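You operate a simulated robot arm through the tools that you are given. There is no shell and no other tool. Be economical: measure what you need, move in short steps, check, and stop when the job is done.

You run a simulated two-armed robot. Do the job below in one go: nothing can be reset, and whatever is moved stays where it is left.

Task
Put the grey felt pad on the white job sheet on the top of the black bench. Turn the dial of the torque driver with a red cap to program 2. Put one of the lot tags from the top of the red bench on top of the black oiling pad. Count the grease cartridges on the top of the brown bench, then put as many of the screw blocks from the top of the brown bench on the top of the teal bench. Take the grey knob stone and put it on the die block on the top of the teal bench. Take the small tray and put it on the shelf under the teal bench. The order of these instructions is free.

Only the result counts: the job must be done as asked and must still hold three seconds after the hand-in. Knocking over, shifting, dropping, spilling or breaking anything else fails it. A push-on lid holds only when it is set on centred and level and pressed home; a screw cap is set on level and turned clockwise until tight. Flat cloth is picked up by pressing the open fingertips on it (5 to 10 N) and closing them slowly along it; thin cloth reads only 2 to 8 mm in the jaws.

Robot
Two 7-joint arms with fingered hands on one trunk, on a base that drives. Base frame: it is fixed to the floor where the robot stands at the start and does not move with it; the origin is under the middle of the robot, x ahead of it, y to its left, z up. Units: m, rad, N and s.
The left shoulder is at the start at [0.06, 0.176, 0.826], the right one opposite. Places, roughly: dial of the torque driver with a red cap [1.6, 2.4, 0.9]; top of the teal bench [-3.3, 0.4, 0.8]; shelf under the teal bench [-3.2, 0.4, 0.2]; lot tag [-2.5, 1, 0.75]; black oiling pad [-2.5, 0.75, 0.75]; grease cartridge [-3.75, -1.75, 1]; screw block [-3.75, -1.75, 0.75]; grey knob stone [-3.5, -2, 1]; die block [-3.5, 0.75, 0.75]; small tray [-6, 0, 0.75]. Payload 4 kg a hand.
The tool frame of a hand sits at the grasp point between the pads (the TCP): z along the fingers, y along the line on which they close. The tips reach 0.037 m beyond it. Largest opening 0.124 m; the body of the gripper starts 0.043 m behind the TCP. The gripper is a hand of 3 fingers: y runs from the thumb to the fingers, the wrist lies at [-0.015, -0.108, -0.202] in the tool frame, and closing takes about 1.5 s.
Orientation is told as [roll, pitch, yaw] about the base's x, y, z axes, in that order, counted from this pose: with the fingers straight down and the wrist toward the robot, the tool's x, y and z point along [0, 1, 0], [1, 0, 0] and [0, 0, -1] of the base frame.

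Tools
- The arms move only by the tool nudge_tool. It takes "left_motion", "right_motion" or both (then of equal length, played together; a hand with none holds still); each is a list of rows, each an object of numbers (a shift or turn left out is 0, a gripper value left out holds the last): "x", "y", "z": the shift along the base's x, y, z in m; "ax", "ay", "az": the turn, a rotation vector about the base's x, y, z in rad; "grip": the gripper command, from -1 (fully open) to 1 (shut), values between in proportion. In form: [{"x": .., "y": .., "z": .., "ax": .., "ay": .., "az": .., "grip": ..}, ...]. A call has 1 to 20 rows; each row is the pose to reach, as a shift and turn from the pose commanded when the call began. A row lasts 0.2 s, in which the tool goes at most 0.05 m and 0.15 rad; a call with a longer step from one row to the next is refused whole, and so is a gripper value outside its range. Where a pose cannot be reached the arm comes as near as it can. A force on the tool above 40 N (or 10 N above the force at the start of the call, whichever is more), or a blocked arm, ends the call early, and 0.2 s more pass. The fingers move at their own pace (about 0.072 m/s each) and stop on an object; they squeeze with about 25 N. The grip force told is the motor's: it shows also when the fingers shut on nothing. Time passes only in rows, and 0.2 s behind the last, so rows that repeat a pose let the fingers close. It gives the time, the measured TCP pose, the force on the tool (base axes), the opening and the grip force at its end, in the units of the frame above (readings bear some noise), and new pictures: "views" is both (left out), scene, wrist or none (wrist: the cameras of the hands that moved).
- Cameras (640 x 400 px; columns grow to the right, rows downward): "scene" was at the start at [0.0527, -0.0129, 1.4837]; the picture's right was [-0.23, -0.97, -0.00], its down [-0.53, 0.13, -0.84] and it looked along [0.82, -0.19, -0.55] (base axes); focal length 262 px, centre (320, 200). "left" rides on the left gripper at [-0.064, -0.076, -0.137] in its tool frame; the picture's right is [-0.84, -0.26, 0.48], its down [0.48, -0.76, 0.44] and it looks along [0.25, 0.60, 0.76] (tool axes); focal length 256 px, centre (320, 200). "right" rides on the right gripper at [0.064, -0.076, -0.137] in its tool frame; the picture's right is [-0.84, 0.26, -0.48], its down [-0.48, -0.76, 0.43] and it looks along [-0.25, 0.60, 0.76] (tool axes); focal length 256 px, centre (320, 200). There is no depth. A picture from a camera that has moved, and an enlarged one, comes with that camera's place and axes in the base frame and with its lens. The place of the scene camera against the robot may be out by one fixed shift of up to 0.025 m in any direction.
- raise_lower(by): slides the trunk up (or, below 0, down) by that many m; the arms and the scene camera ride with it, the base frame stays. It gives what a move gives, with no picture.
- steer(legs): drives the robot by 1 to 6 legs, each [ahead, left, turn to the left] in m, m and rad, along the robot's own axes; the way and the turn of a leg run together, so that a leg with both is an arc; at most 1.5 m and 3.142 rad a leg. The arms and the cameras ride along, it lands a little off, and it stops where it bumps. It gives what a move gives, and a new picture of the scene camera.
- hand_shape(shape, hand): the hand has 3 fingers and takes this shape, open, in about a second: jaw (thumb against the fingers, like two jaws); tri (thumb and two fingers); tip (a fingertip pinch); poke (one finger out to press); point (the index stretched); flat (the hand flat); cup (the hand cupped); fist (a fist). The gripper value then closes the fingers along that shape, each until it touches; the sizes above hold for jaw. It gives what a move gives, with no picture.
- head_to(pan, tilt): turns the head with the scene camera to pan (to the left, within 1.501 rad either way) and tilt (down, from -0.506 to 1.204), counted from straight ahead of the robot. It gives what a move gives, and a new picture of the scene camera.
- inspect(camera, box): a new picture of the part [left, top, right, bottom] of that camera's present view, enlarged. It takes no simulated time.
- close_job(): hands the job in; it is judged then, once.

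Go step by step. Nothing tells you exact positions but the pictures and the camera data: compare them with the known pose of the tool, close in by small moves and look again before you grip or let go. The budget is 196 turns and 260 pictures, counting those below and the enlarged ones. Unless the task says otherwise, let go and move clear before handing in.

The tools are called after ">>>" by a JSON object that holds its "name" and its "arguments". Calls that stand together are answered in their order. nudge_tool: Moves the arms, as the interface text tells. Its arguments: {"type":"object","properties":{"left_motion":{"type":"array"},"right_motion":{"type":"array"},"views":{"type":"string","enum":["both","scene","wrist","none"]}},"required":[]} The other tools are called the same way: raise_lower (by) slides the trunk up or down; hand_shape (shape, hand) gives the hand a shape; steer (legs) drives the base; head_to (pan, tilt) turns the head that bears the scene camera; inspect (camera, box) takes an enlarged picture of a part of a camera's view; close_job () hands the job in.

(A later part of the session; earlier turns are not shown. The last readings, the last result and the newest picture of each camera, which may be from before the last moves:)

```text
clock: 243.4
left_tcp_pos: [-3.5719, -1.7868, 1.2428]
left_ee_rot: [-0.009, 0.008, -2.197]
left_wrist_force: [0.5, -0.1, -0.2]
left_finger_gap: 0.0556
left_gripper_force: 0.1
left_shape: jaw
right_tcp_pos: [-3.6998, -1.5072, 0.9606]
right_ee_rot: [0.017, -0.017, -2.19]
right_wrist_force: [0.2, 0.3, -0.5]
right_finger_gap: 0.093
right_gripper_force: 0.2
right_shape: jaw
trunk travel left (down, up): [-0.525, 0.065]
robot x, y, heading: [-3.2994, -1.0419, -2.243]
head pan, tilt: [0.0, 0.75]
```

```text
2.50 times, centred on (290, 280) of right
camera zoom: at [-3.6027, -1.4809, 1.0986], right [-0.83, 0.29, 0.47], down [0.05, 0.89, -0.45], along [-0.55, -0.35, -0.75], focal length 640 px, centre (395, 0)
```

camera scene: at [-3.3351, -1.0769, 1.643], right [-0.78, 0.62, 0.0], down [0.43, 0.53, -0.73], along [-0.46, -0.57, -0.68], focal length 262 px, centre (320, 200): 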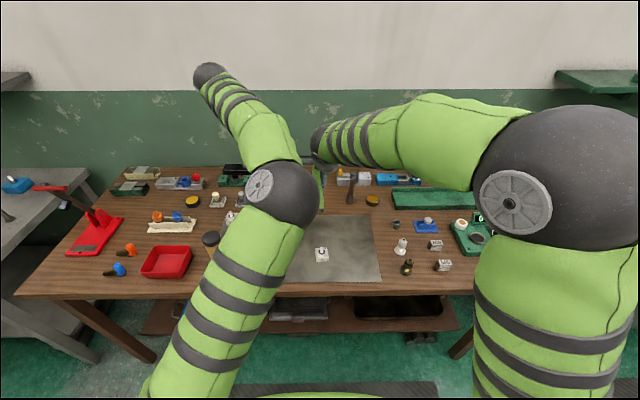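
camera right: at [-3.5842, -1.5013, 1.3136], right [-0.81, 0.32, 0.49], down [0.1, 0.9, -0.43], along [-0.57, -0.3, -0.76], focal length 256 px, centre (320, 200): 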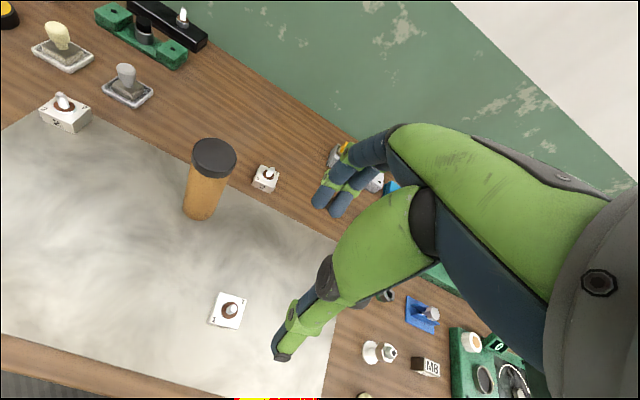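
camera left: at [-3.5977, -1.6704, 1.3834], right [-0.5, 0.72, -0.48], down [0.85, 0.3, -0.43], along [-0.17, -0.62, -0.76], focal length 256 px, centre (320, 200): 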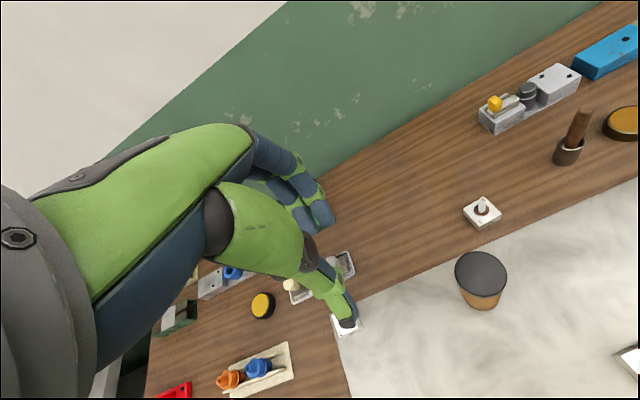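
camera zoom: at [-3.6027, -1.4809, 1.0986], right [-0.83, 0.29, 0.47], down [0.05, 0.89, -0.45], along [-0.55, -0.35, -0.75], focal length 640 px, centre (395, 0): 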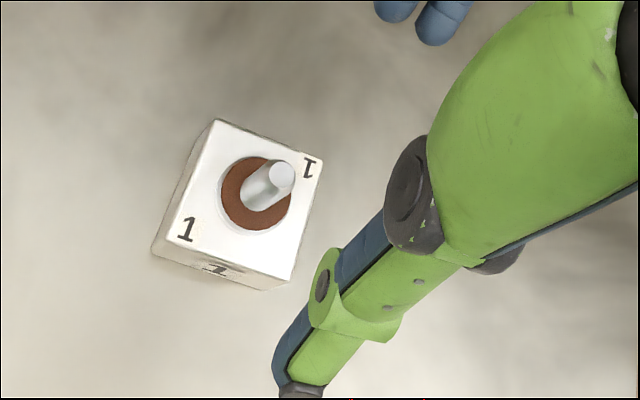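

Both hands shifted slightly, hinting at a contact. I look before continuing.

>>> {"name": "head_to", "arguments": {"pan": -0.4, "tilt": 0.85}}

```text
clock: 244.3
left_tcp_pos: [-3.5708, -1.7872, 1.2428]
left_ee_rot: [-0.011, 0.01, -2.195]
left_wrist_force: [0.5, 0.0, -0.9]
left_finger_gap: 0.0553
left_gripper_force: 0.0
left_shape: jaw
right_tcp_pos: [-3.7001, -1.5084, 0.9605]
right_ee_rot: [0.016, -0.018, -2.189]
right_wrist_force: [0.4, 0.4, -0.8]
right_finger_gap: 0.0928
right_gripper_force: 0.1
right_shape: jaw
trunk travel left (down, up): [-0.525, 0.065]
robot x, y, heading: [-3.2963, -1.0437, -2.245]
head pan, tilt: [-0.4, 0.85]
camera scene: at [-3.3529, -1.0491, 1.635], right [-0.48, 0.88, 0.0], down [0.66, 0.36, -0.66], along [-0.58, -0.31, -0.75], focal length 262 px, centre (320, 200)
```

scene: 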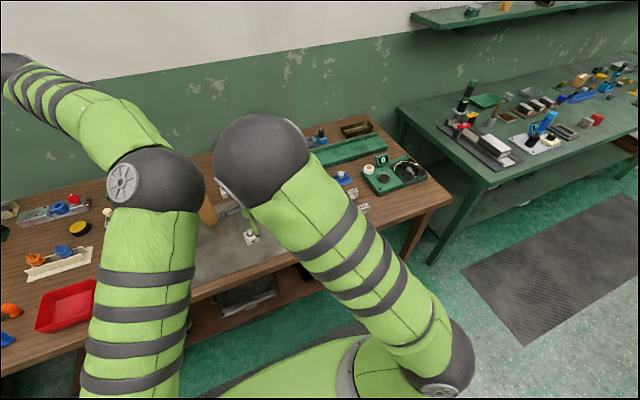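

The two elbows are touching each other. I move the left hand left and back to free the right arm.

>>> {"name": "nudge_tool", "arguments": {"left_motion": [{"x": 0.04, "y": -0.02, "z": 0.01}, {"x": 0.075, "y": -0.04, "z": 0.02}, {"x": 0.11, "y": -0.04, "z": 0.02}, {"x": 0.14, "y": -0.02, "z": 0.02}, {"x": 0.17, "y": 0.01, "z": 0.02}, {"x": 0.2, "y": 0.04, "z": 0.02}, {"x": 0.24, "y": 0.063, "z": 0.02}], "views": "none"}}

>>> {"name": "inspect", "arguments": {"camera": "scene", "box": [0, 0, 640, 400]}}

```text
clock: 245.9
left_tcp_pos: [-3.3609, -1.7054, 1.2673]
left_ee_rot: [0.002, 0.002, -2.241]
left_wrist_force: [0.5, -0.2, -0.3]
left_finger_gap: 0.0559
left_gripper_force: 0.0
left_shape: jaw
left hand out of reach, approached as far as the arm can: row 1, 2, 3
right_tcp_pos: [-3.6756, -1.5096, 0.9456]
right_ee_rot: [-0.005, 0.002, -2.145]
right_wrist_force: [0.9, 0.5, 0.7]
right_finger_gap: 0.0927
right_gripper_force: 0.0
right_shape: jaw
trunk travel left (down, up): [-0.525, 0.065]
robot x, y, heading: [-3.2957, -1.0415, -2.246]
head pan, tilt: [-0.4, 0.85]
```

```text
1.00 times, centred on (320, 200) of scene
camera zoom: at [-3.3513, -1.0481, 1.635], right [-0.48, 0.88, 0.0], down [0.66, 0.36, -0.66], along [-0.58, -0.31, -0.75], focal length 262 px, centre (320, 200)
```

zoom: 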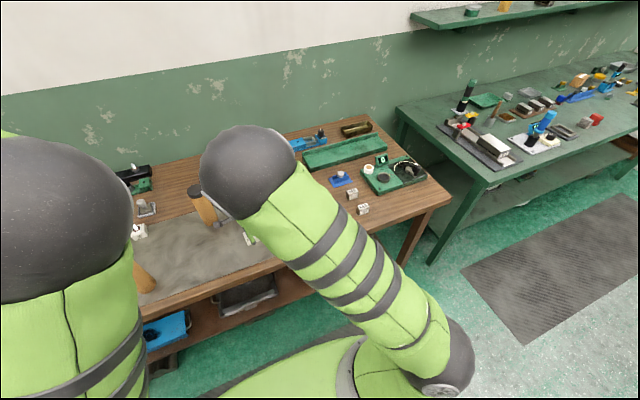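

Freed; the right hand is now where commanded. I check over the block.

>>> {"name": "inspect", "arguments": {"camera": "right", "box": [200, 200, 380, 360]}}

```text
2.50 times, centred on (290, 280) of right
camera zoom: at [-3.5788, -1.4823, 1.0839], right [-0.84, 0.24, 0.49], down [0.01, 0.9, -0.43], along [-0.54, -0.36, -0.76], focal length 640 px, centre (395, 0)
```

zoom: 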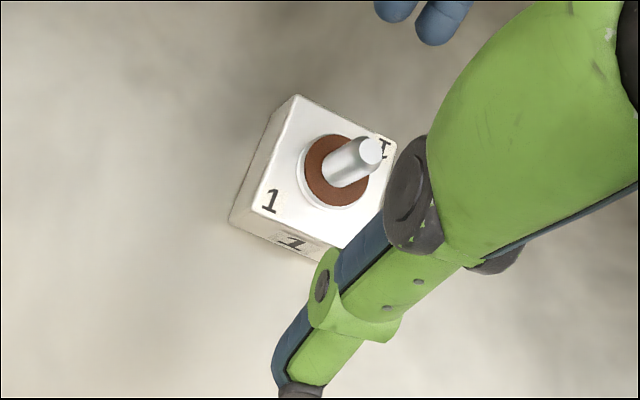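

Block top is z≈0.883, aligned with the jaws. I descend and grip.

>>> {"name": "nudge_tool", "arguments": {"right_motion": [{"y": -0.002, "z": -0.025}, {"y": -0.002, "z": -0.047}, {"y": -0.002, "z": -0.047, "grip": 0.1}, {"y": -0.002, "z": -0.047, "grip": 0.4}, {"y": -0.002, "z": -0.047, "grip": 1}, {"y": -0.002, "z": -0.047}, {"y": -0.002, "z": -0.047}, {"y": -0.002, "z": -0.047}], "views": "none"}}

```text
clock: 247.7
left_tcp_pos: [-3.3622, -1.7061, 1.2667]
left_ee_rot: [0.001, 0.001, -2.24]
left_wrist_force: [0.2, -0.7, 0.3]
left_finger_gap: 0.0555
left_gripper_force: 0.1
left_shape: jaw
right_tcp_pos: [-3.6768, -1.5117, 0.8986]
right_ee_rot: [-0.006, 0.001, -2.146]
right_wrist_force: [1.6, 1.3, 2.7]
right_finger_gap: 0.0471
right_gripper_force: 25.1
right_shape: jaw
trunk travel left (down, up): [-0.525, 0.065]
robot x, y, heading: [-3.2985, -1.0442, -2.242]
head pan, tilt: [-0.4, 0.85]
```

Block 1 is gripped. I lift it and move the right hand to the right, out of the way.

>>> {"name": "nudge_tool", "arguments": {"right_motion": [{"z": 0.04}, {"z": 0.08}, {"z": 0.12}, {"x": -0.02, "y": 0.03, "z": 0.15}, {"x": -0.05, "y": 0.06, "z": 0.17}, {"x": -0.07, "y": 0.09, "z": 0.19}, {"x": -0.1, "y": 0.12, "z": 0.2}, {"x": -0.13, "y": 0.15, "z": 0.2}, {"x": -0.16, "y": 0.18, "z": 0.2}], "views": "wrist"}}

>>> {"name": "inspect", "arguments": {"camera": "left", "box": [0, 0, 640, 400]}}

```text
clock: 249.7
left_tcp_pos: [-3.3626, -1.7057, 1.2671]
left_ee_rot: [0.001, 0.005, -2.24]
left_wrist_force: [-0.3, 0.6, 0.2]
left_finger_gap: 0.0553
left_gripper_force: 0.1
left_shape: jaw
right_tcp_pos: [-3.8411, -1.3316, 1.0987]
right_ee_rot: [-0.006, 0.004, -2.148]
right_wrist_force: [-0.6, 0.4, -3.3]
right_finger_gap: 0.0464
right_gripper_force: 25.0
right_shape: jaw
trunk travel left (down, up): [-0.525, 0.065]
robot x, y, heading: [-3.2985, -1.0458, -2.246]
head pan, tilt: [-0.4, 0.85]
camera right: at [-3.7433, -1.304, 1.2365], right [-0.84, 0.24, 0.49], down [0.01, 0.9, -0.43], along [-0.54, -0.36, -0.76], focal length 256 px, centre (320, 200)
```

right: 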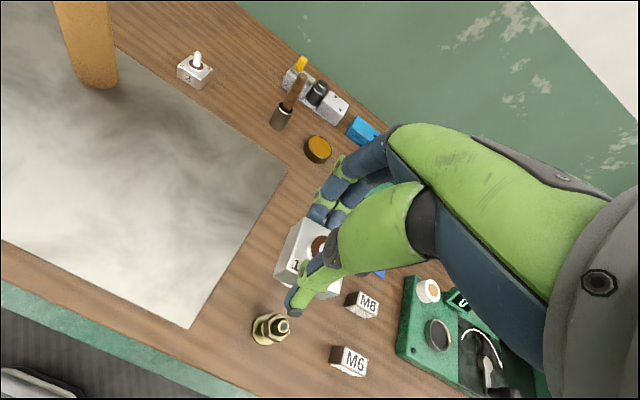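

```text
1.00 times, centred on (320, 200) of left
camera zoom: at [-3.365, -1.6083, 1.4036], right [-0.5, 0.72, -0.48], down [0.85, 0.3, -0.43], along [-0.17, -0.63, -0.76], focal length 256 px, centre (320, 200)
```

zoom: 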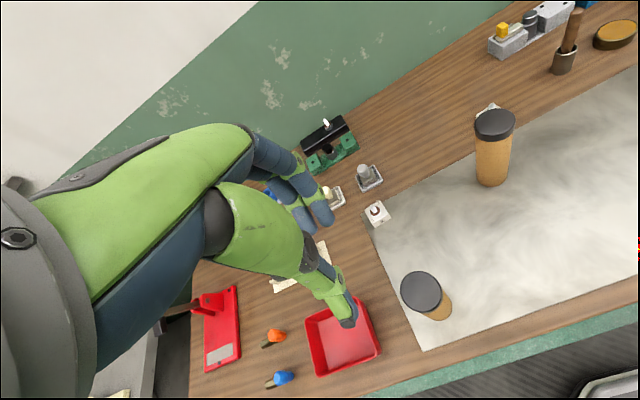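

The stone is at about (-3.571, -1.938). I edge 6 cm forward and bring the left hand over it.

>>> {"name": "steer", "arguments": {"legs": [[0.06, 0, 0]]}}

>>> {"name": "nudge_tool", "arguments": {"left_motion": [{"x": -0.03, "y": -0.03, "grip": 0.0}, {"x": -0.06, "y": -0.065}, {"x": -0.09, "y": -0.1}, {"x": -0.12, "y": -0.13, "z": -0.02}, {"x": -0.145, "y": -0.16, "z": -0.05}, {"x": -0.171, "y": -0.183, "z": -0.08}, {"x": -0.171, "y": -0.183, "z": -0.12}, {"x": -0.171, "y": -0.183, "z": -0.16}], "views": "wrist"}}

```text
clock: 250.7
left_tcp_pos: [-3.4008, -1.7546, 1.2656]
left_ee_rot: [0.001, 0.007, -2.241]
left_wrist_force: [0.2, 0.4, -0.6]
left_finger_gap: 0.0556
left_gripper_force: 0.0
left_shape: jaw
right_tcp_pos: [-3.8762, -1.3807, 1.0978]
right_ee_rot: [-0.005, 0.005, -2.147]
right_wrist_force: [-0.6, -0.1, -3.8]
right_finger_gap: 0.0463
right_gripper_force: 25.0
right_shape: jaw
trunk travel left (down, up): [-0.525, 0.065]
robot x, y, heading: [-3.3376, -1.0903, -2.242]
head pan, tilt: [-0.4, 0.85]
camera scene: at [-3.3919, -1.0975, 1.6349], right [-0.48, 0.88, 0.0], down [0.66, 0.36, -0.66], along [-0.58, -0.31, -0.75], focal length 262 px, centre (320, 200)
```

scene: 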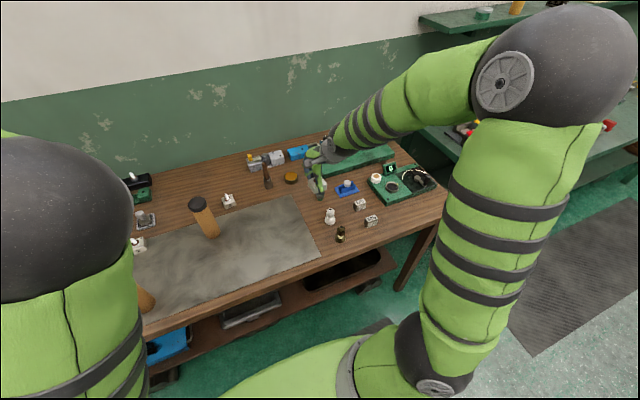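

```text
clock: 252.4
left_tcp_pos: [-3.5801, -1.819, 1.1674]
left_ee_rot: [-0.001, 0.01, -2.245]
left_wrist_force: [0.5, 0.3, -0.2]
left_finger_gap: 0.0622
left_gripper_force: 0.2
left_shape: jaw
left hand out of reach, approached as far as the arm can: row 3, 4, 5, 6, 7, 8
right_tcp_pos: [-3.8758, -1.379, 1.0992]
right_ee_rot: [-0.005, 0.005, -2.146]
right_wrist_force: [-0.4, 0.8, -3.7]
right_finger_gap: 0.0462
right_gripper_force: 24.7
right_shape: jaw
trunk travel left (down, up): [-0.525, 0.065]
robot x, y, heading: [-3.3378, -1.0908, -2.253]
head pan, tilt: [-0.4, 0.85]
camera left: at [-3.5829, -1.7229, 1.3054], right [-0.49, 0.73, -0.48], down [0.85, 0.3, -0.43], along [-0.17, -0.62, -0.77], focal length 256 px, centre (320, 200)
```

left: 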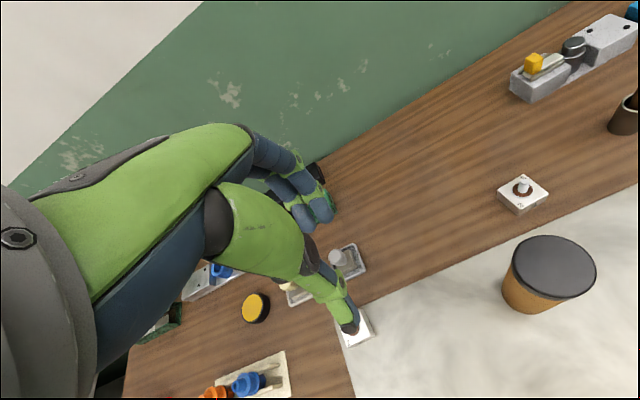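

The arm reaches farther when lower, so I descend first and then go forward to the stone.

>>> {"name": "nudge_tool", "arguments": {"left_motion": [{"z": -0.04}, {"z": -0.08}, {"z": -0.12}, {"z": -0.16}, {"x": 0.003, "y": -0.03, "z": -0.17}, {"x": 0.006, "y": -0.06, "z": -0.17}, {"x": 0.009, "y": -0.09, "z": -0.17}, {"x": 0.009, "y": -0.119, "z": -0.17}], "views": "wrist"}}

```text
clock: 254.2
left_tcp_pos: [-3.5809, -1.7844, 1.0167]
left_ee_rot: [0.001, 0.004, -2.241]
left_wrist_force: [-0.6, -0.7, -0.5]
left_finger_gap: 0.0623
left_gripper_force: 0.1
left_shape: jaw
left hand out of reach, approached as far as the arm can: row 2, 3, 4, 5, 6, 7, 8
right_tcp_pos: [-3.8748, -1.3795, 1.1]
right_ee_rot: [-0.004, 0.002, -2.147]
right_wrist_force: [0.6, -0.1, -3.9]
right_finger_gap: 0.0461
right_gripper_force: 24.8
right_shape: jaw
trunk travel left (down, up): [-0.525, 0.065]
robot x, y, heading: [-3.3366, -1.0948, -2.244]
head pan, tilt: [-0.4, 0.85]
camera left: at [-3.5823, -1.6884, 1.154], right [-0.5, 0.72, -0.48], down [0.85, 0.3, -0.43], along [-0.17, -0.62, -0.76], focal length 256 px, centre (320, 200)
```

left: 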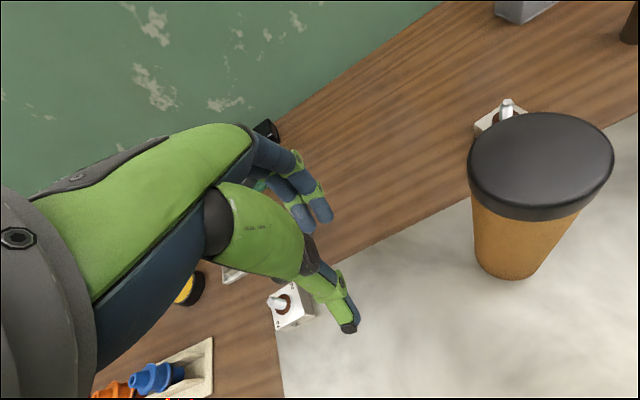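

Reach is better with the shoulder lower, so I raise both hands and lower the trunk to its starting height.

>>> {"name": "nudge_tool", "arguments": {"left_motion": [{"z": 0.04, "y": 0.01}, {"z": 0.08, "y": 0.01}, {"z": 0.12, "y": 0.01}, {"z": 0.16, "y": 0.01}, {"z": 0.2, "y": 0.01}], "right_motion": [{"z": 0.04}, {"z": 0.08}, {"z": 0.12}, {"z": 0.16}, {"z": 0.16}], "views": "none"}}

>>> {"name": "raise_lower", "arguments": {"by": -0.15}}

>>> {"name": "nudge_tool", "arguments": {"left_motion": [{"z": -0.02, "y": -0.03}, {"z": -0.03, "y": -0.07}, {"z": -0.05, "y": -0.11}, {"z": -0.05, "y": -0.14, "x": 0.005}, {"z": -0.07, "y": -0.164, "x": 0.01}], "views": "wrist"}}

```text
clock: 255.4
left_tcp_pos: [-3.58, -1.774, 1.219]
left_ee_rot: [0.002, 0.003, -2.241]
left_wrist_force: [-0.2, -0.1, 0.8]
left_finger_gap: 0.0618
left_gripper_force: 0.1
left_shape: jaw
right_tcp_pos: [-3.8758, -1.3765, 1.2589]
right_ee_rot: [-0.007, 0.004, -2.146]
right_wrist_force: [0.5, 0.2, -3.8]
right_finger_gap: 0.046
right_gripper_force: 25.3
right_shape: jaw
trunk travel left (down, up): [-0.525, 0.065]
robot x, y, heading: [-3.3373, -1.0933, -2.243]
head pan, tilt: [-0.4, 0.85]
```

```text
clock: 257.2
left_tcp_pos: [-3.5803, -1.7744, 1.069]
left_ee_rot: [0.001, 0.003, -2.24]
left_wrist_force: [-0.3, 0.4, 0.4]
left_finger_gap: 0.0616
left_gripper_force: 0.0
left_shape: jaw
right_tcp_pos: [-3.875, -1.3769, 1.1079]
right_ee_rot: [-0.007, 0.003, -2.144]
right_wrist_force: [0.7, 0.1, -3.9]
right_finger_gap: 0.046
right_gripper_force: 24.7
right_shape: jaw
trunk travel left (down, up): [-0.375, 0.215]
robot x, y, heading: [-3.3371, -1.0895, -2.246]
head pan, tilt: [-0.4, 0.85]
```

```text
clock: 258.4
left_tcp_pos: [-3.5794, -1.8264, 1.0463]
left_ee_rot: [0.0, 0.001, -2.241]
left_wrist_force: [-0.1, 0.5, -0.2]
left_finger_gap: 0.0621
left_gripper_force: 0.1
left_shape: jaw
left hand out of reach, approached as far as the arm can: row 2, 3, 4, 5
right_tcp_pos: [-3.8744, -1.3768, 1.1102]
right_ee_rot: [-0.005, 0.002, -2.148]
right_wrist_force: [0.4, -0.2, -3.3]
right_finger_gap: 0.0462
right_gripper_force: 25.1
right_shape: jaw
trunk travel left (down, up): [-0.375, 0.215]
robot x, y, heading: [-3.3371, -1.0886, -2.244]
head pan, tilt: [-0.4, 0.85]
camera left: at [-3.5829, -1.7286, 1.1826], right [-0.5, 0.72, -0.48], down [0.85, 0.3, -0.43], along [-0.17, -0.63, -0.76], focal length 256 px, centre (320, 200)
```

left: 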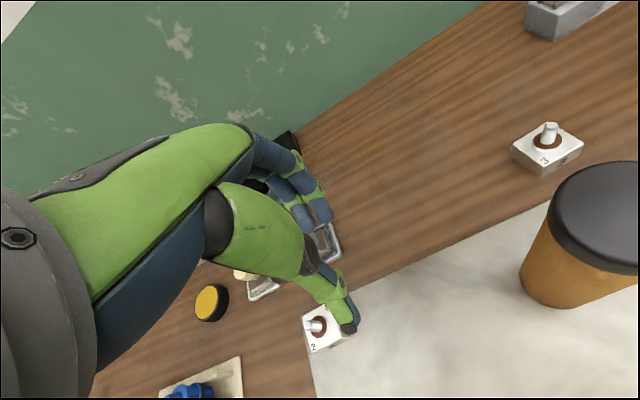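

I move 8 cm closer.

>>> {"name": "steer", "arguments": {"legs": [[0.09, 0.03, 0]]}}

>>> {"name": "nudge_tool", "arguments": {"left_motion": [{"x": 0.01, "y": -0.01}, {"x": 0.025, "y": -0.022}, {"x": 0.042, "y": -0.022}], "views": "wrist"}}

```text
clock: 259.5
left_tcp_pos: [-3.6136, -1.9164, 1.0449]
left_ee_rot: [0.001, 0.003, -2.239]
left_wrist_force: [0.0, -0.1, 0.5]
left_finger_gap: 0.0623
left_gripper_force: 0.1
left_shape: jaw
right_tcp_pos: [-3.908, -1.4689, 1.1083]
right_ee_rot: [-0.006, 0.004, -2.143]
right_wrist_force: [0.9, 0.2, -4.0]
right_finger_gap: 0.046
right_gripper_force: 25.0
right_shape: jaw
trunk travel left (down, up): [-0.375, 0.215]
robot x, y, heading: [-3.3682, -1.1822, -2.244]
head pan, tilt: [-0.4, 0.85]
camera scene: at [-3.4249, -1.1874, 1.4849], right [-0.48, 0.88, 0.0], down [0.66, 0.36, -0.66], along [-0.58, -0.31, -0.75], focal length 262 px, centre (320, 200)
```

scene: 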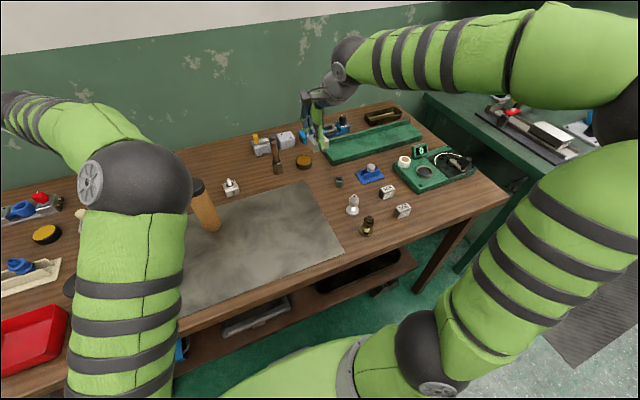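

```text
clock: 260.3
left_tcp_pos: [-3.5828, -1.922, 1.0654]
left_ee_rot: [0.002, -0.003, -2.241]
left_wrist_force: [0.5, 0.8, 0.1]
left_finger_gap: 0.062
left_gripper_force: 0.0
left_shape: jaw
left hand out of reach, approached as far as the arm can: row 1, 2, 3
right_tcp_pos: [-3.9059, -1.4671, 1.1095]
right_ee_rot: [-0.007, 0.001, -2.143]
right_wrist_force: [0.8, 0.4, -3.6]
right_finger_gap: 0.046
right_gripper_force: 24.8
right_shape: jaw
trunk travel left (down, up): [-0.375, 0.215]
robot x, y, heading: [-3.3692, -1.181, -2.245]
head pan, tilt: [-0.4, 0.85]
camera left: at [-3.5841, -1.825, 1.2011], right [-0.5, 0.72, -0.48], down [0.85, 0.29, -0.44], along [-0.17, -0.63, -0.76], focal length 256 px, centre (320, 200)
```

left: 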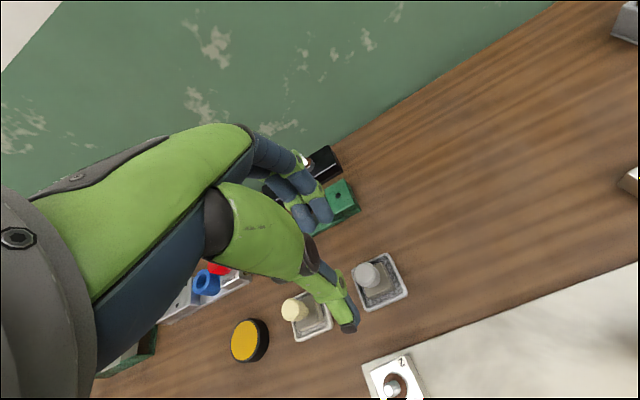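

The reach limit is about 0.77 m here. I move 4 cm closer and yaw the hand outward a bit.

>>> {"name": "steer", "arguments": {"legs": [[0.045, 0.02, 0]]}}

>>> {"name": "nudge_tool", "arguments": {"left_motion": [{"az": 0.1}, {"az": 0.2, "z": -0.02}, {"az": 0.3, "z": -0.05}], "views": "wrist"}}

```text
clock: 261.2
left_tcp_pos: [-3.5956, -1.9718, 1.0627]
left_ee_rot: [0.001, 0.001, -2.24]
left_wrist_force: [-0.6, -0.4, 0.2]
left_finger_gap: 0.0619
left_gripper_force: 0.0
left_shape: jaw
right_tcp_pos: [-3.9202, -1.517, 1.1082]
right_ee_rot: [-0.005, 0.006, -2.142]
right_wrist_force: [-0.2, -0.5, -4.0]
right_finger_gap: 0.0462
right_gripper_force: 25.0
right_shape: jaw
trunk travel left (down, up): [-0.375, 0.215]
robot x, y, heading: [-3.3817, -1.2268, -2.247]
head pan, tilt: [-0.4, 0.85]
camera scene: at [-3.4373, -1.2355, 1.4849], right [-0.48, 0.88, 0.0], down [0.66, 0.36, -0.66], along [-0.58, -0.31, -0.75], focal length 262 px, centre (320, 200)
```

scene: 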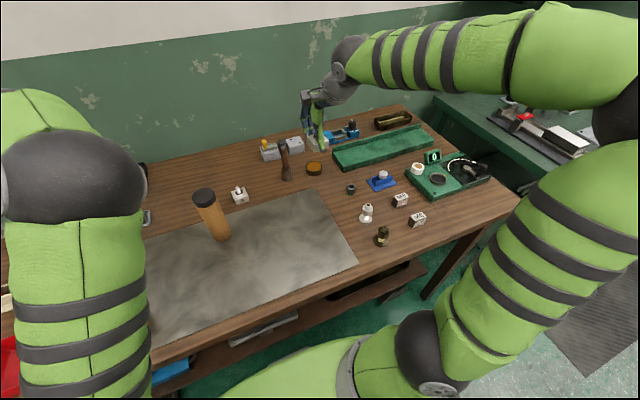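

```text
clock: 262.1
left_tcp_pos: [-3.5941, -1.9708, 1.0144]
left_ee_rot: [0.002, 0.0, -1.937]
left_wrist_force: [-0.2, -0.3, 0.2]
left_finger_gap: 0.0621
left_gripper_force: 0.0
left_shape: jaw
right_tcp_pos: [-3.9209, -1.5158, 1.1091]
right_ee_rot: [-0.006, 0.004, -2.144]
right_wrist_force: [0.4, 0.7, -3.3]
right_finger_gap: 0.046
right_gripper_force: 25.5
right_shape: jaw
trunk travel left (down, up): [-0.375, 0.215]
robot x, y, heading: [-3.3782, -1.2282, -2.239]
head pan, tilt: [-0.4, 0.85]
camera left: at [-3.6264, -1.8796, 1.1504], right [-0.69, 0.54, -0.48], down [0.72, 0.54, -0.43], along [0.02, -0.65, -0.76], focal length 256 px, centre (320, 200)
```

left: 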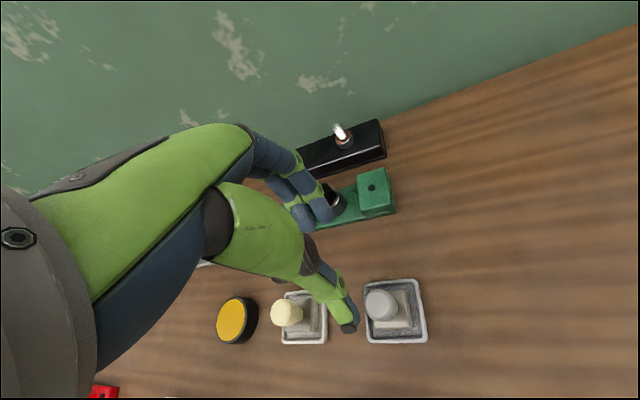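

>>> {"name": "inspect", "arguments": {"camera": "left", "box": [270, 240, 450, 360]}}

```text
3.33 times, centred on (360, 300) of left
camera zoom: at [-3.6264, -1.8796, 1.1504], right [-0.69, 0.54, -0.48], down [0.72, 0.54, -0.43], along [0.02, -0.65, -0.76], focal length 853 px, centre (187, -133)
```

zoom: 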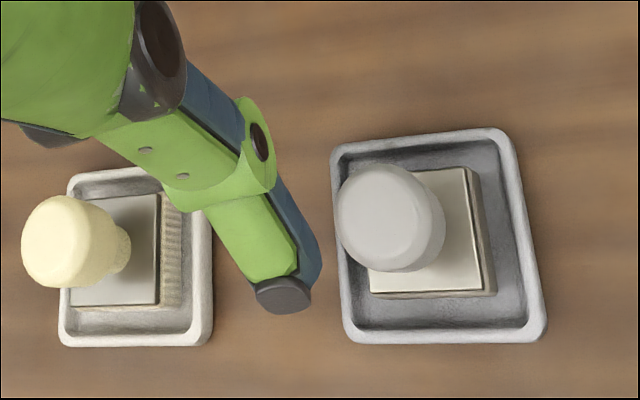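

The stone's knob is at (-3.591, -1.949), z≈0.909. I descend and grip the knob.

>>> {"name": "nudge_tool", "arguments": {"left_motion": [{"x": 0.003, "y": 0.022}, {"x": 0.003, "y": 0.022, "z": -0.04}, {"x": 0.003, "y": 0.022, "z": -0.08}, {"x": 0.003, "y": 0.022, "z": -0.099}], "views": "none"}}

>>> {"name": "inspect", "arguments": {"camera": "left", "box": [240, 180, 440, 320]}}

```text
clock: 263.1
left_tcp_pos: [-3.5922, -1.9471, 0.9142]
left_ee_rot: [0.001, 0.001, -1.939]
left_wrist_force: [0.3, -0.4, -0.5]
left_finger_gap: 0.0618
left_gripper_force: 0.1
left_shape: jaw
right_tcp_pos: [-3.9202, -1.5157, 1.1074]
right_ee_rot: [-0.005, 0.004, -2.145]
right_wrist_force: [-0.1, 0.0, -3.9]
right_finger_gap: 0.0459
right_gripper_force: 24.4
right_shape: jaw
trunk travel left (down, up): [-0.375, 0.215]
robot x, y, heading: [-3.3783, -1.2277, -2.246]
head pan, tilt: [-0.4, 0.85]
```

```text
2.86 times, centred on (340, 250) of left
camera zoom: at [-3.6242, -1.8553, 1.0502], right [-0.69, 0.54, -0.48], down [0.73, 0.53, -0.43], along [0.02, -0.65, -0.76], focal length 731 px, centre (263, 57)
```

zoom: 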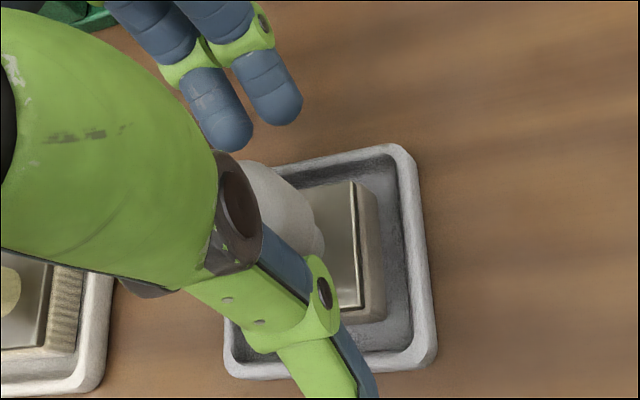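

>>> {"name": "nudge_tool", "arguments": {"left_motion": [{"grip": 0.3}, {"grip": 0.6}, {"grip": 1}, {"grip": 1}, {"grip": 1}, {"grip": 1}, {"z": 0.02}, {"z": 0.04}, {"z": 0.08}], "views": "wrist"}}

```text
clock: 265.1
left_tcp_pos: [-3.5917, -1.9482, 0.9939]
left_ee_rot: [0.003, 0.0, -1.94]
left_wrist_force: [-0.5, 0.4, -1.1]
left_finger_gap: 0.0122
left_gripper_force: 25.0
left_shape: jaw
right_tcp_pos: [-3.9218, -1.5158, 1.1091]
right_ee_rot: [-0.007, 0.003, -2.143]
right_wrist_force: [0.0, -0.8, -4.0]
right_finger_gap: 0.0458
right_gripper_force: 24.5
right_shape: jaw
trunk travel left (down, up): [-0.375, 0.215]
robot x, y, heading: [-3.3761, -1.2294, -2.241]
head pan, tilt: [-0.4, 0.85]
camera left: at [-3.6232, -1.8567, 1.1306], right [-0.69, 0.54, -0.48], down [0.73, 0.53, -0.43], along [0.02, -0.65, -0.76], focal length 256 px, centre (320, 200)
```

left: 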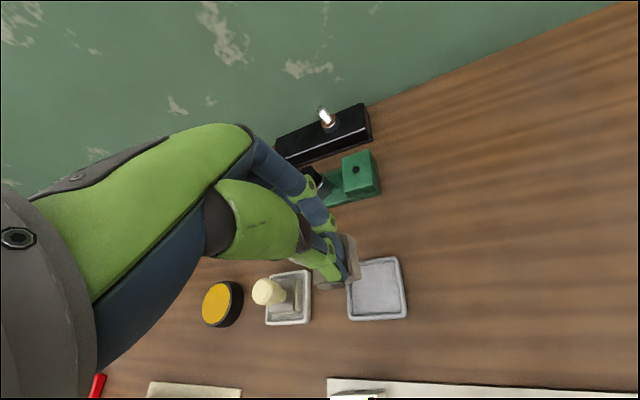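

The stone is held, its dish stays put. I lift it high and back away from the bench.

>>> {"name": "nudge_tool", "arguments": {"left_motion": [{"z": 0.04}, {"z": 0.08}, {"z": 0.12, "y": 0.01}, {"z": 0.16, "y": 0.02}, {"z": 0.2, "y": 0.04}, {"z": 0.23, "y": 0.06}, {"z": 0.26, "y": 0.07}], "right_motion": [{"z": 0.03}, {"z": 0.06}, {"z": 0.09}, {"z": 0.1}, {"z": 0.1}, {"z": 0.1}, {"z": 0.1}], "views": "none"}}

>>> {"name": "steer", "arguments": {"legs": [[-0.4, 0, 0]]}}

```text
clock: 266.6
left_tcp_pos: [-3.592, -1.8812, 1.2552]
left_ee_rot: [0.003, 0.0, -1.942]
left_wrist_force: [0.3, 0.0, -1.1]
left_finger_gap: 0.0122
left_gripper_force: 25.1
left_shape: jaw
right_tcp_pos: [-3.9202, -1.515, 1.2091]
right_ee_rot: [-0.006, 0.003, -2.143]
right_wrist_force: [-0.2, -0.4, -3.7]
right_finger_gap: 0.0459
right_gripper_force: 24.7
right_shape: jaw
trunk travel left (down, up): [-0.375, 0.215]
robot x, y, heading: [-3.3823, -1.2284, -2.251]
head pan, tilt: [-0.4, 0.85]
```

```text
clock: 269.2
left_tcp_pos: [-3.3403, -1.5637, 1.2546]
left_ee_rot: [0.002, 0.001, -1.941]
left_wrist_force: [0.5, 0.3, -0.9]
left_finger_gap: 0.0122
left_gripper_force: 25.6
left_shape: jaw
right_tcp_pos: [-3.6695, -1.1985, 1.2101]
right_ee_rot: [-0.007, 0.004, -2.142]
right_wrist_force: [0.7, -0.4, -4.8]
right_finger_gap: 0.0457
right_gripper_force: 25.2
right_shape: jaw
trunk travel left (down, up): [-0.375, 0.215]
robot x, y, heading: [-3.1306, -0.9161, -2.243]
head pan, tilt: [-0.4, 0.85]
camera scene: at [-3.1848, -0.9179, 1.485], right [-0.48, 0.88, 0.0], down [0.66, 0.36, -0.66], along [-0.58, -0.32, -0.75], focal length 262 px, centre (320, 200)
```

scene: 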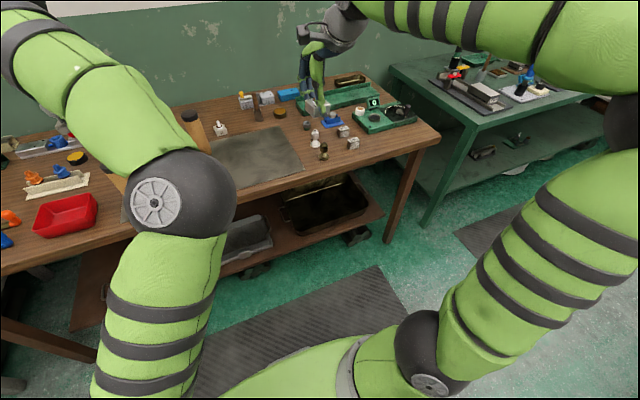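

I raise the trunk for clearance, move right along the aisle, and turn around to face the teal bench.

>>> {"name": "raise_lower", "arguments": {"by": 0.2}}

>>> {"name": "steer", "arguments": {"legs": [[-0.02, -1.1, 0], [0, 0, 1.57], [0, 0, 1.57]]}}

>>> {"name": "head_to", "arguments": {"pan": 0, "tilt": 0.75}}

```text
clock: 271.3
left_tcp_pos: [-3.3407, -1.5637, 1.4544]
left_ee_rot: [0.002, 0.002, -1.941]
left_wrist_force: [0.1, 0.7, -0.9]
left_finger_gap: 0.0119
left_gripper_force: 24.7
left_shape: jaw
right_tcp_pos: [-3.6687, -1.199, 1.4079]
right_ee_rot: [-0.006, 0.002, -2.143]
right_wrist_force: [-0.4, 0.4, -4.0]
right_finger_gap: 0.0463
right_gripper_force: 25.2
right_shape: jaw
trunk travel left (down, up): [-0.575, 0.015]
robot x, y, heading: [-3.1329, -0.9141, -2.241]
head pan, tilt: [-0.4, 0.85]
```

```text
clock: 284.8
left_tcp_pos: [-3.8005, 0.4555, 1.4542]
left_ee_rot: [0.001, 0.0, 1.225]
left_wrist_force: [0.7, 0.3, -1.4]
left_finger_gap: 0.0116
left_gripper_force: 25.2
left_shape: jaw
right_tcp_pos: [-3.4632, 0.0996, 1.4091]
right_ee_rot: [-0.005, 0.004, 1.021]
right_wrist_force: [0.7, -0.3, -4.4]
right_finger_gap: 0.0451
right_gripper_force: 25.2
right_shape: jaw
trunk travel left (down, up): [-0.575, 0.015]
robot x, y, heading: [-3.9955, -0.202, 0.918]
head pan, tilt: [-0.4, 0.85]
camera scene: at [-3.9502, -0.1762, 1.685], right [0.5, -0.87, 0.0], down [-0.65, -0.37, -0.66], along [0.57, 0.33, -0.75], focal length 262 px, centre (320, 200)
```

scene: 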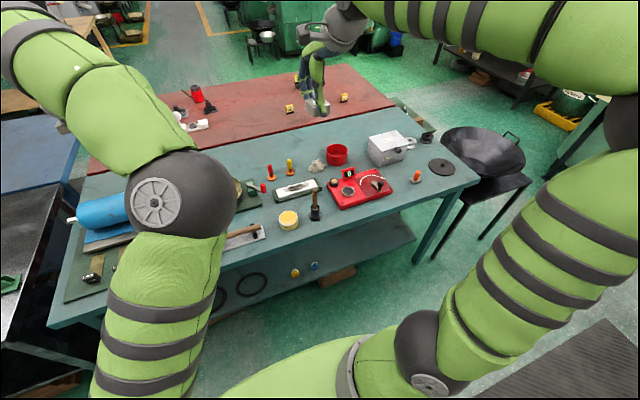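

```text
clock: 285.6
left_tcp_pos: [-3.8001, 0.4545, 1.4558]
left_ee_rot: [0.0, 0.001, 1.227]
left_wrist_force: [-0.3, -0.3, -2.4]
left_finger_gap: 0.0114
left_gripper_force: 24.8
left_shape: jaw
right_tcp_pos: [-3.4639, 0.0982, 1.4086]
right_ee_rot: [-0.003, 0.003, 1.022]
right_wrist_force: [0.7, 0.0, -4.9]
right_finger_gap: 0.045
right_gripper_force: 24.4
right_shape: jaw
trunk travel left (down, up): [-0.575, 0.015]
robot x, y, heading: [-3.9967, -0.2077, 0.921]
head pan, tilt: [0.0, 0.75]
camera scene: at [-3.9678, -0.1493, 1.693], right [0.8, -0.61, 0.0], down [-0.41, -0.54, -0.73], along [0.44, 0.58, -0.68], focal length 262 px, centre (320, 200)
```

scene: 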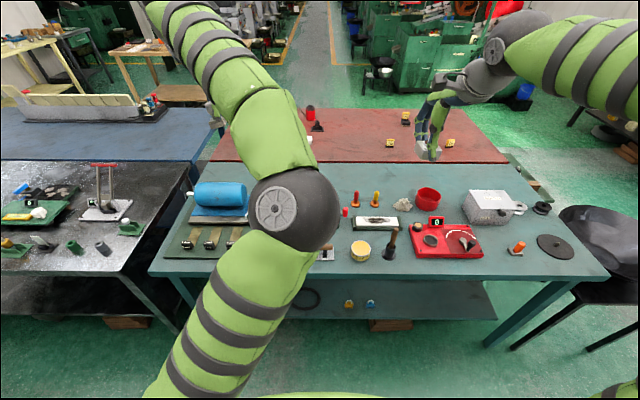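

>>> {"name": "inspect", "arguments": {"camera": "scene", "box": [320, 120, 560, 270]}}

>>> {"name": "inspect", "arguments": {"camera": "left", "box": [0, 0, 640, 400]}}

>>> {"name": "inspect", "arguments": {"camera": "right", "box": [0, 0, 640, 400]}}

```text
2.67 times, centred on (440, 195) of scene
camera zoom: at [-3.9678, -0.1493, 1.693], right [0.8, -0.61, 0.0], down [-0.41, -0.54, -0.73], along [0.44, 0.58, -0.68], focal length 697 px, centre (0, 213)
```

zoom: 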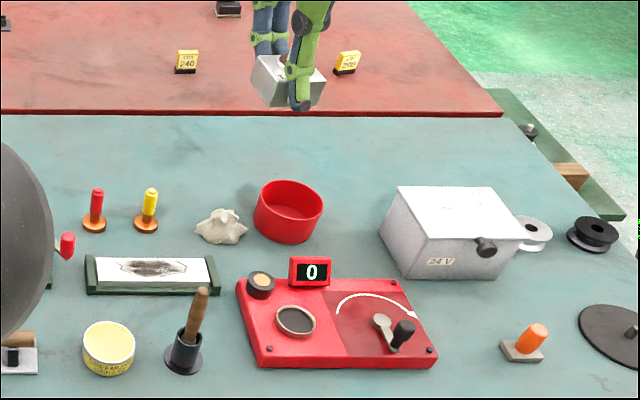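

```text
1.00 times, centred on (320, 200) of left
camera zoom: at [-3.7648, 0.3601, 1.5916], right [0.7, -0.52, -0.48], down [-0.71, -0.55, -0.43], along [-0.04, 0.65, -0.76], focal length 256 px, centre (320, 200)
```

zoom: 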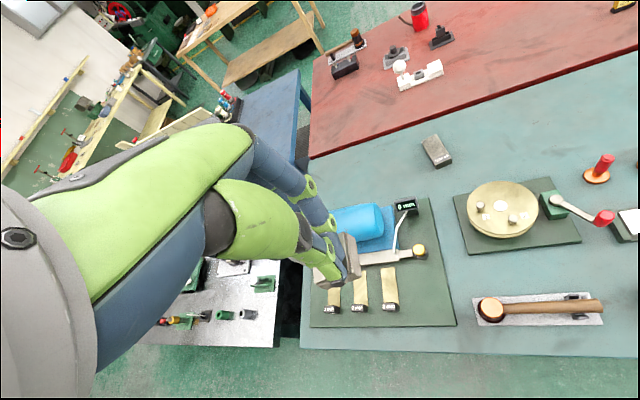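

```text
1.00 times, centred on (320, 200) of right
camera zoom: at [-3.5567, 0.067, 1.5458], right [0.85, -0.22, 0.49], down [0.02, -0.9, -0.43], along [0.53, 0.37, -0.76], focal length 256 px, centre (320, 200)
```

zoom: 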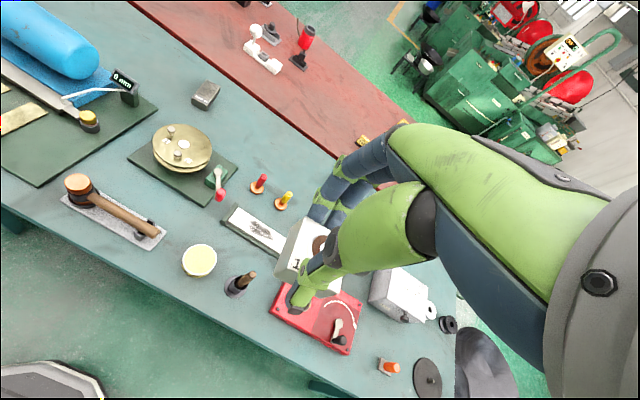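

The die block is at about (-3.435, 0.768) near the far strip of the teal bench. I lower the trunk a bit and move up close to the bench edge.

>>> {"name": "steer", "arguments": {"legs": [[0.26, 0.08, -0.015]]}}

>>> {"name": "raise_lower", "arguments": {"by": -0.15}}

>>> {"name": "head_to", "arguments": {"pan": 0, "tilt": 0.9}}

```text
clock: 287.5
left_tcp_pos: [-3.6978, 0.71, 1.4544]
left_ee_rot: [0.001, 0.003, 1.215]
left_wrist_force: [0.0, 0.4, -1.6]
left_finger_gap: 0.0114
left_gripper_force: 24.3
left_shape: jaw
right_tcp_pos: [-3.3648, 0.3504, 1.4076]
right_ee_rot: [-0.004, 0.007, 1.01]
right_wrist_force: [1.0, 0.7, -4.4]
right_finger_gap: 0.0453
right_gripper_force: 25.3
right_shape: jaw
trunk travel left (down, up): [-0.575, 0.015]
robot x, y, heading: [-3.9011, 0.0555, 0.907]
head pan, tilt: [0.0, 0.75]
camera scene: at [-3.8723, 0.1073, 1.6929], right [0.79, -0.61, 0.0], down [-0.42, -0.54, -0.73], along [0.45, 0.58, -0.68], focal length 262 px, centre (320, 200)
```

scene: 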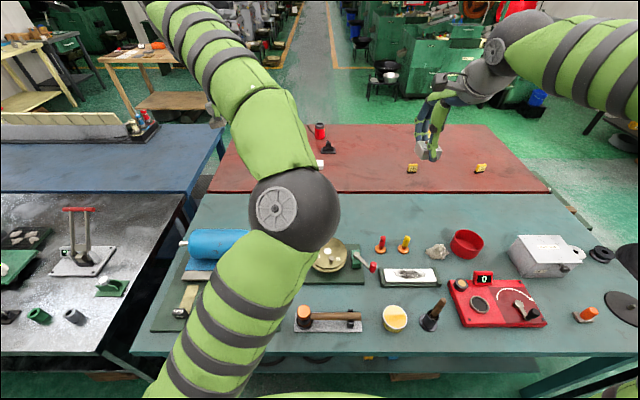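

```text
clock: 289.3
left_tcp_pos: [-3.699, 0.7092, 1.3038]
left_ee_rot: [0.0, 0.0, 1.215]
left_wrist_force: [-0.1, 0.7, -0.7]
left_finger_gap: 0.0117
left_gripper_force: 24.6
left_shape: jaw
right_tcp_pos: [-3.3652, 0.3489, 1.2588]
right_ee_rot: [-0.006, 0.003, 1.011]
right_wrist_force: [-0.8, -0.5, -3.6]
right_finger_gap: 0.0453
right_gripper_force: 24.6
right_shape: jaw
trunk travel left (down, up): [-0.425, 0.165]
robot x, y, heading: [-3.8998, 0.0532, 0.913]
head pan, tilt: [0.0, 0.75]
```

```text
clock: 290.0
left_tcp_pos: [-3.6995, 0.7085, 1.3042]
left_ee_rot: [0.0, 0.0, 1.215]
left_wrist_force: [0.6, 0.5, -0.4]
left_finger_gap: 0.0116
left_gripper_force: 25.3
left_shape: jaw
right_tcp_pos: [-3.3645, 0.3484, 1.2585]
right_ee_rot: [-0.006, 0.002, 1.01]
right_wrist_force: [-0.2, 0.2, -4.0]
right_finger_gap: 0.0452
right_gripper_force: 24.9
right_shape: jaw
trunk travel left (down, up): [-0.425, 0.165]
robot x, y, heading: [-3.9026, 0.053, 0.909]
head pan, tilt: [0.0, 0.901]
camera scene: at [-3.8775, 0.1002, 1.5311], right [0.79, -0.61, 0.0], down [-0.48, -0.62, -0.62], along [0.38, 0.49, -0.78], focal length 262 px, centre (320, 200)
```

scene: 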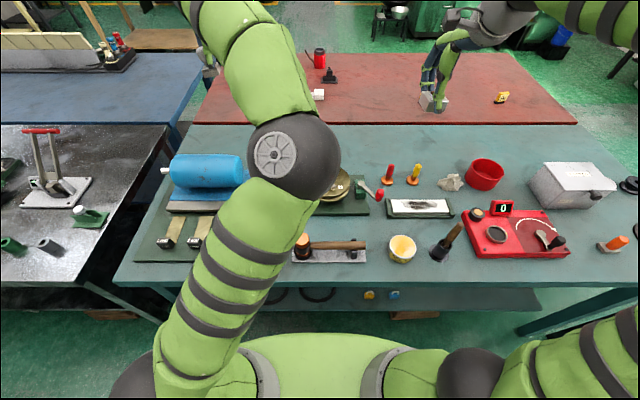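

I move the right hand farther right for room and bring the left hand with the stone toward the die block.

>>> {"name": "nudge_tool", "arguments": {"left_motion": [{"x": 0.03, "z": -0.02, "az": -0.05}, {"x": 0.07, "y": 0.01, "z": -0.04, "az": -0.1}, {"x": 0.11, "y": 0.02, "z": -0.06, "az": -0.15}, {"x": 0.15, "y": 0.03, "z": -0.08, "az": -0.2}, {"x": 0.19, "y": 0.04, "z": -0.1, "az": -0.25}, {"x": 0.225, "y": 0.05, "z": -0.12, "az": -0.3}, {"x": 0.245, "y": 0.055, "z": -0.15, "az": -0.3}, {"x": 0.2645, "y": 0.0595, "z": -0.19, "az": -0.3}], "right_motion": [{"x": 0.03, "y": -0.02}, {"x": 0.06, "y": -0.045}, {"x": 0.09, "y": -0.07}, {"x": 0.118, "y": -0.092}, {"x": 0.118, "y": -0.092}, {"x": 0.118, "y": -0.092}, {"x": 0.118, "y": -0.092}, {"x": 0.118, "y": -0.092}], "views": "both"}}

```text
clock: 291.8
left_tcp_pos: [-3.4535, 0.724, 1.1162]
left_ee_rot: [0.001, 0.001, 0.916]
left_wrist_force: [0.0, 0.5, -1.2]
left_finger_gap: 0.0108
left_gripper_force: 25.2
left_shape: jaw
left hand out of reach, approached as far as the arm can: row 5, 6, 7, 8
right_tcp_pos: [-3.2479, 0.2562, 1.2592]
right_ee_rot: [-0.007, 0.002, 1.012]
right_wrist_force: [-0.3, -0.3, -3.9]
right_finger_gap: 0.0452
right_gripper_force: 24.8
right_shape: jaw
trunk travel left (down, up): [-0.425, 0.165]
robot x, y, heading: [-3.8975, 0.0524, 0.909]
head pan, tilt: [0.0, 0.901]
camera scene: at [-3.8785, 0.1002, 1.5312], right [0.79, -0.61, 0.0], down [-0.48, -0.62, -0.62], along [0.38, 0.49, -0.78], focal length 262 px, centre (320, 200)
camera right: at [-3.3419, 0.2254, 1.3953], right [0.84, -0.22, 0.49], down [0.01, -0.9, -0.43], along [0.54, 0.37, -0.76], focal length 256 px, centre (320, 200)
camera left: at [-3.4483, 0.6225, 1.2521], right [0.51, -0.71, -0.48], down [-0.85, -0.31, -0.43], along [0.16, 0.63, -0.76], focal length 256 px, centre (320, 200)
```

scene: 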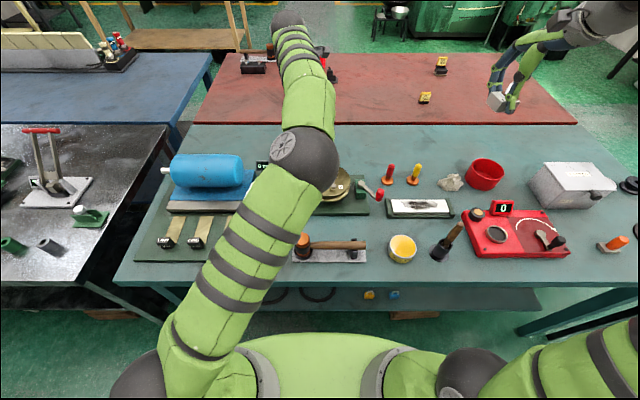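
right: 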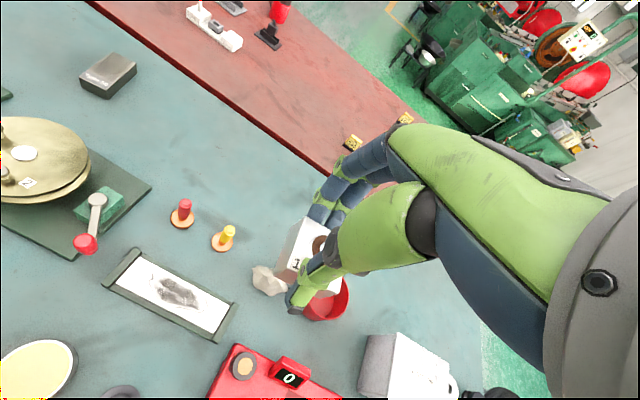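
left: 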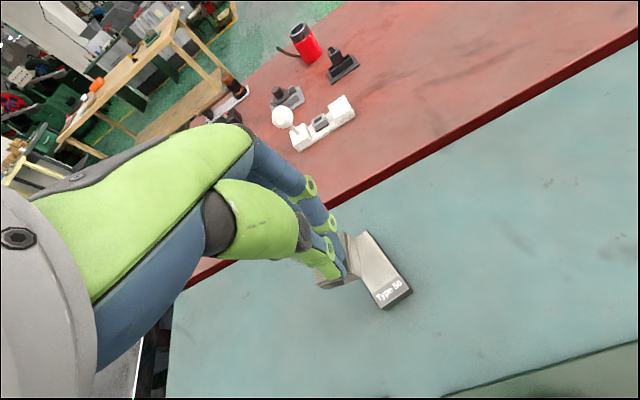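

The die block ("Type 80") is 5 cm farther ahead than my reach; I move the base 5 cm forward.

>>> {"name": "steer", "arguments": {"legs": [[0.055, 0.008, 0]]}}

>>> {"name": "inspect", "arguments": {"camera": "left", "box": [280, 190, 460, 330]}}

```text
clock: 292.7
left_tcp_pos: [-3.425, 0.7725, 1.1146]
left_ee_rot: [0.001, 0.002, 0.917]
left_wrist_force: [0.9, 0.7, -1.5]
left_finger_gap: 0.011
left_gripper_force: 24.7
left_shape: jaw
right_tcp_pos: [-3.219, 0.3074, 1.2567]
right_ee_rot: [-0.006, 0.006, 1.012]
right_wrist_force: [0.0, 1.0, -4.3]
right_finger_gap: 0.0453
right_gripper_force: 24.6
right_shape: jaw
trunk travel left (down, up): [-0.425, 0.165]
robot x, y, heading: [-3.8709, 0.104, 0.91]
head pan, tilt: [0.0, 0.901]
camera scene: at [-3.8491, 0.15, 1.531], right [0.79, -0.61, 0.0], down [-0.48, -0.62, -0.62], along [0.38, 0.49, -0.78], focal length 262 px, centre (320, 200)
```

scene: 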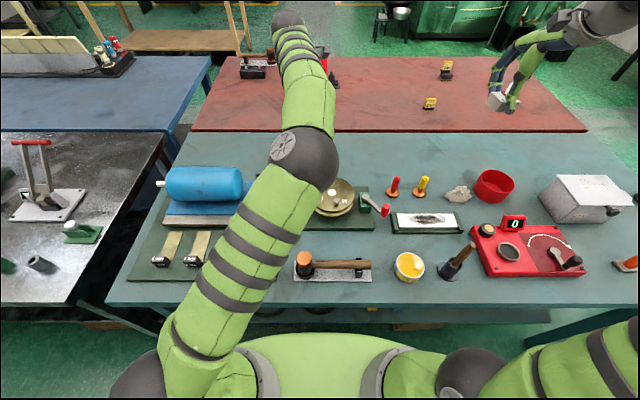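

```text
2.86 times, centred on (370, 260) of left
camera zoom: at [-3.4196, 0.6723, 1.2506], right [0.51, -0.71, -0.48], down [-0.85, -0.31, -0.43], along [0.16, 0.63, -0.76], focal length 731 px, centre (177, 29)
```

zoom: 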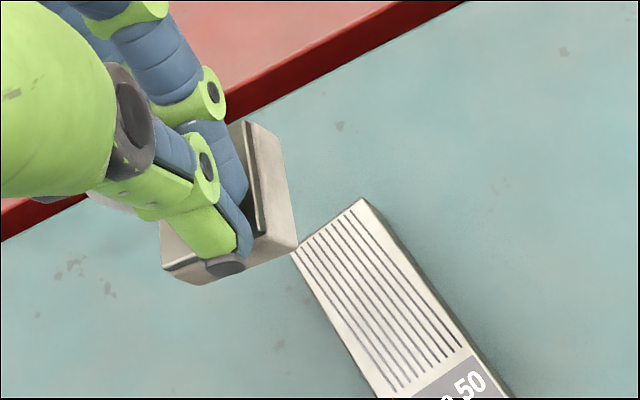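

I lower the stone toward the die block centre (-3.4265, 0.778).

>>> {"name": "nudge_tool", "arguments": {"left_motion": [{"z": -0.04, "x": -0.0015, "y": 0.005}, {"z": -0.08, "x": -0.0015, "y": 0.005}, {"z": -0.12, "x": -0.0015, "y": 0.005}, {"z": -0.15, "x": -0.0015, "y": 0.005}], "views": "none"}}

>>> {"name": "inspect", "arguments": {"camera": "left", "box": [280, 190, 460, 350]}}

```text
clock: 293.7
left_tcp_pos: [-3.4265, 0.7778, 0.9642]
left_ee_rot: [0.001, 0.0, 0.915]
left_wrist_force: [0.9, -0.1, -0.6]
left_finger_gap: 0.0111
left_gripper_force: 25.1
left_shape: jaw
right_tcp_pos: [-3.2194, 0.3054, 1.2578]
right_ee_rot: [-0.006, 0.006, 1.011]
right_wrist_force: [-0.2, -0.7, -4.7]
right_finger_gap: 0.0455
right_gripper_force: 25.0
right_shape: jaw
trunk travel left (down, up): [-0.425, 0.165]
robot x, y, heading: [-3.8751, 0.1035, 0.91]
head pan, tilt: [0.0, 0.901]
```

```text
2.50 times, centred on (370, 270) of left
camera zoom: at [-3.4207, 0.677, 1.1011], right [0.51, -0.71, -0.48], down [-0.85, -0.31, -0.43], along [0.16, 0.63, -0.76], focal length 640 px, centre (195, 25)
```

zoom: 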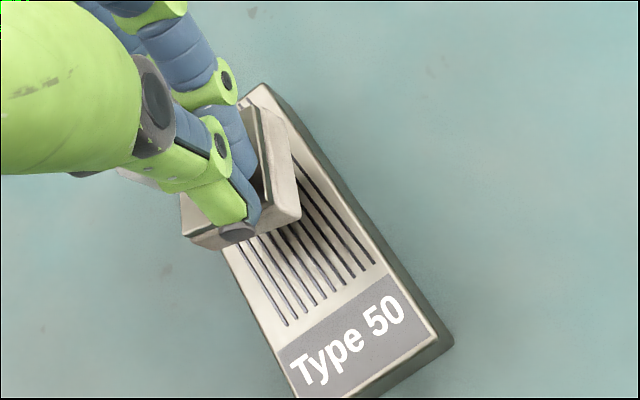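

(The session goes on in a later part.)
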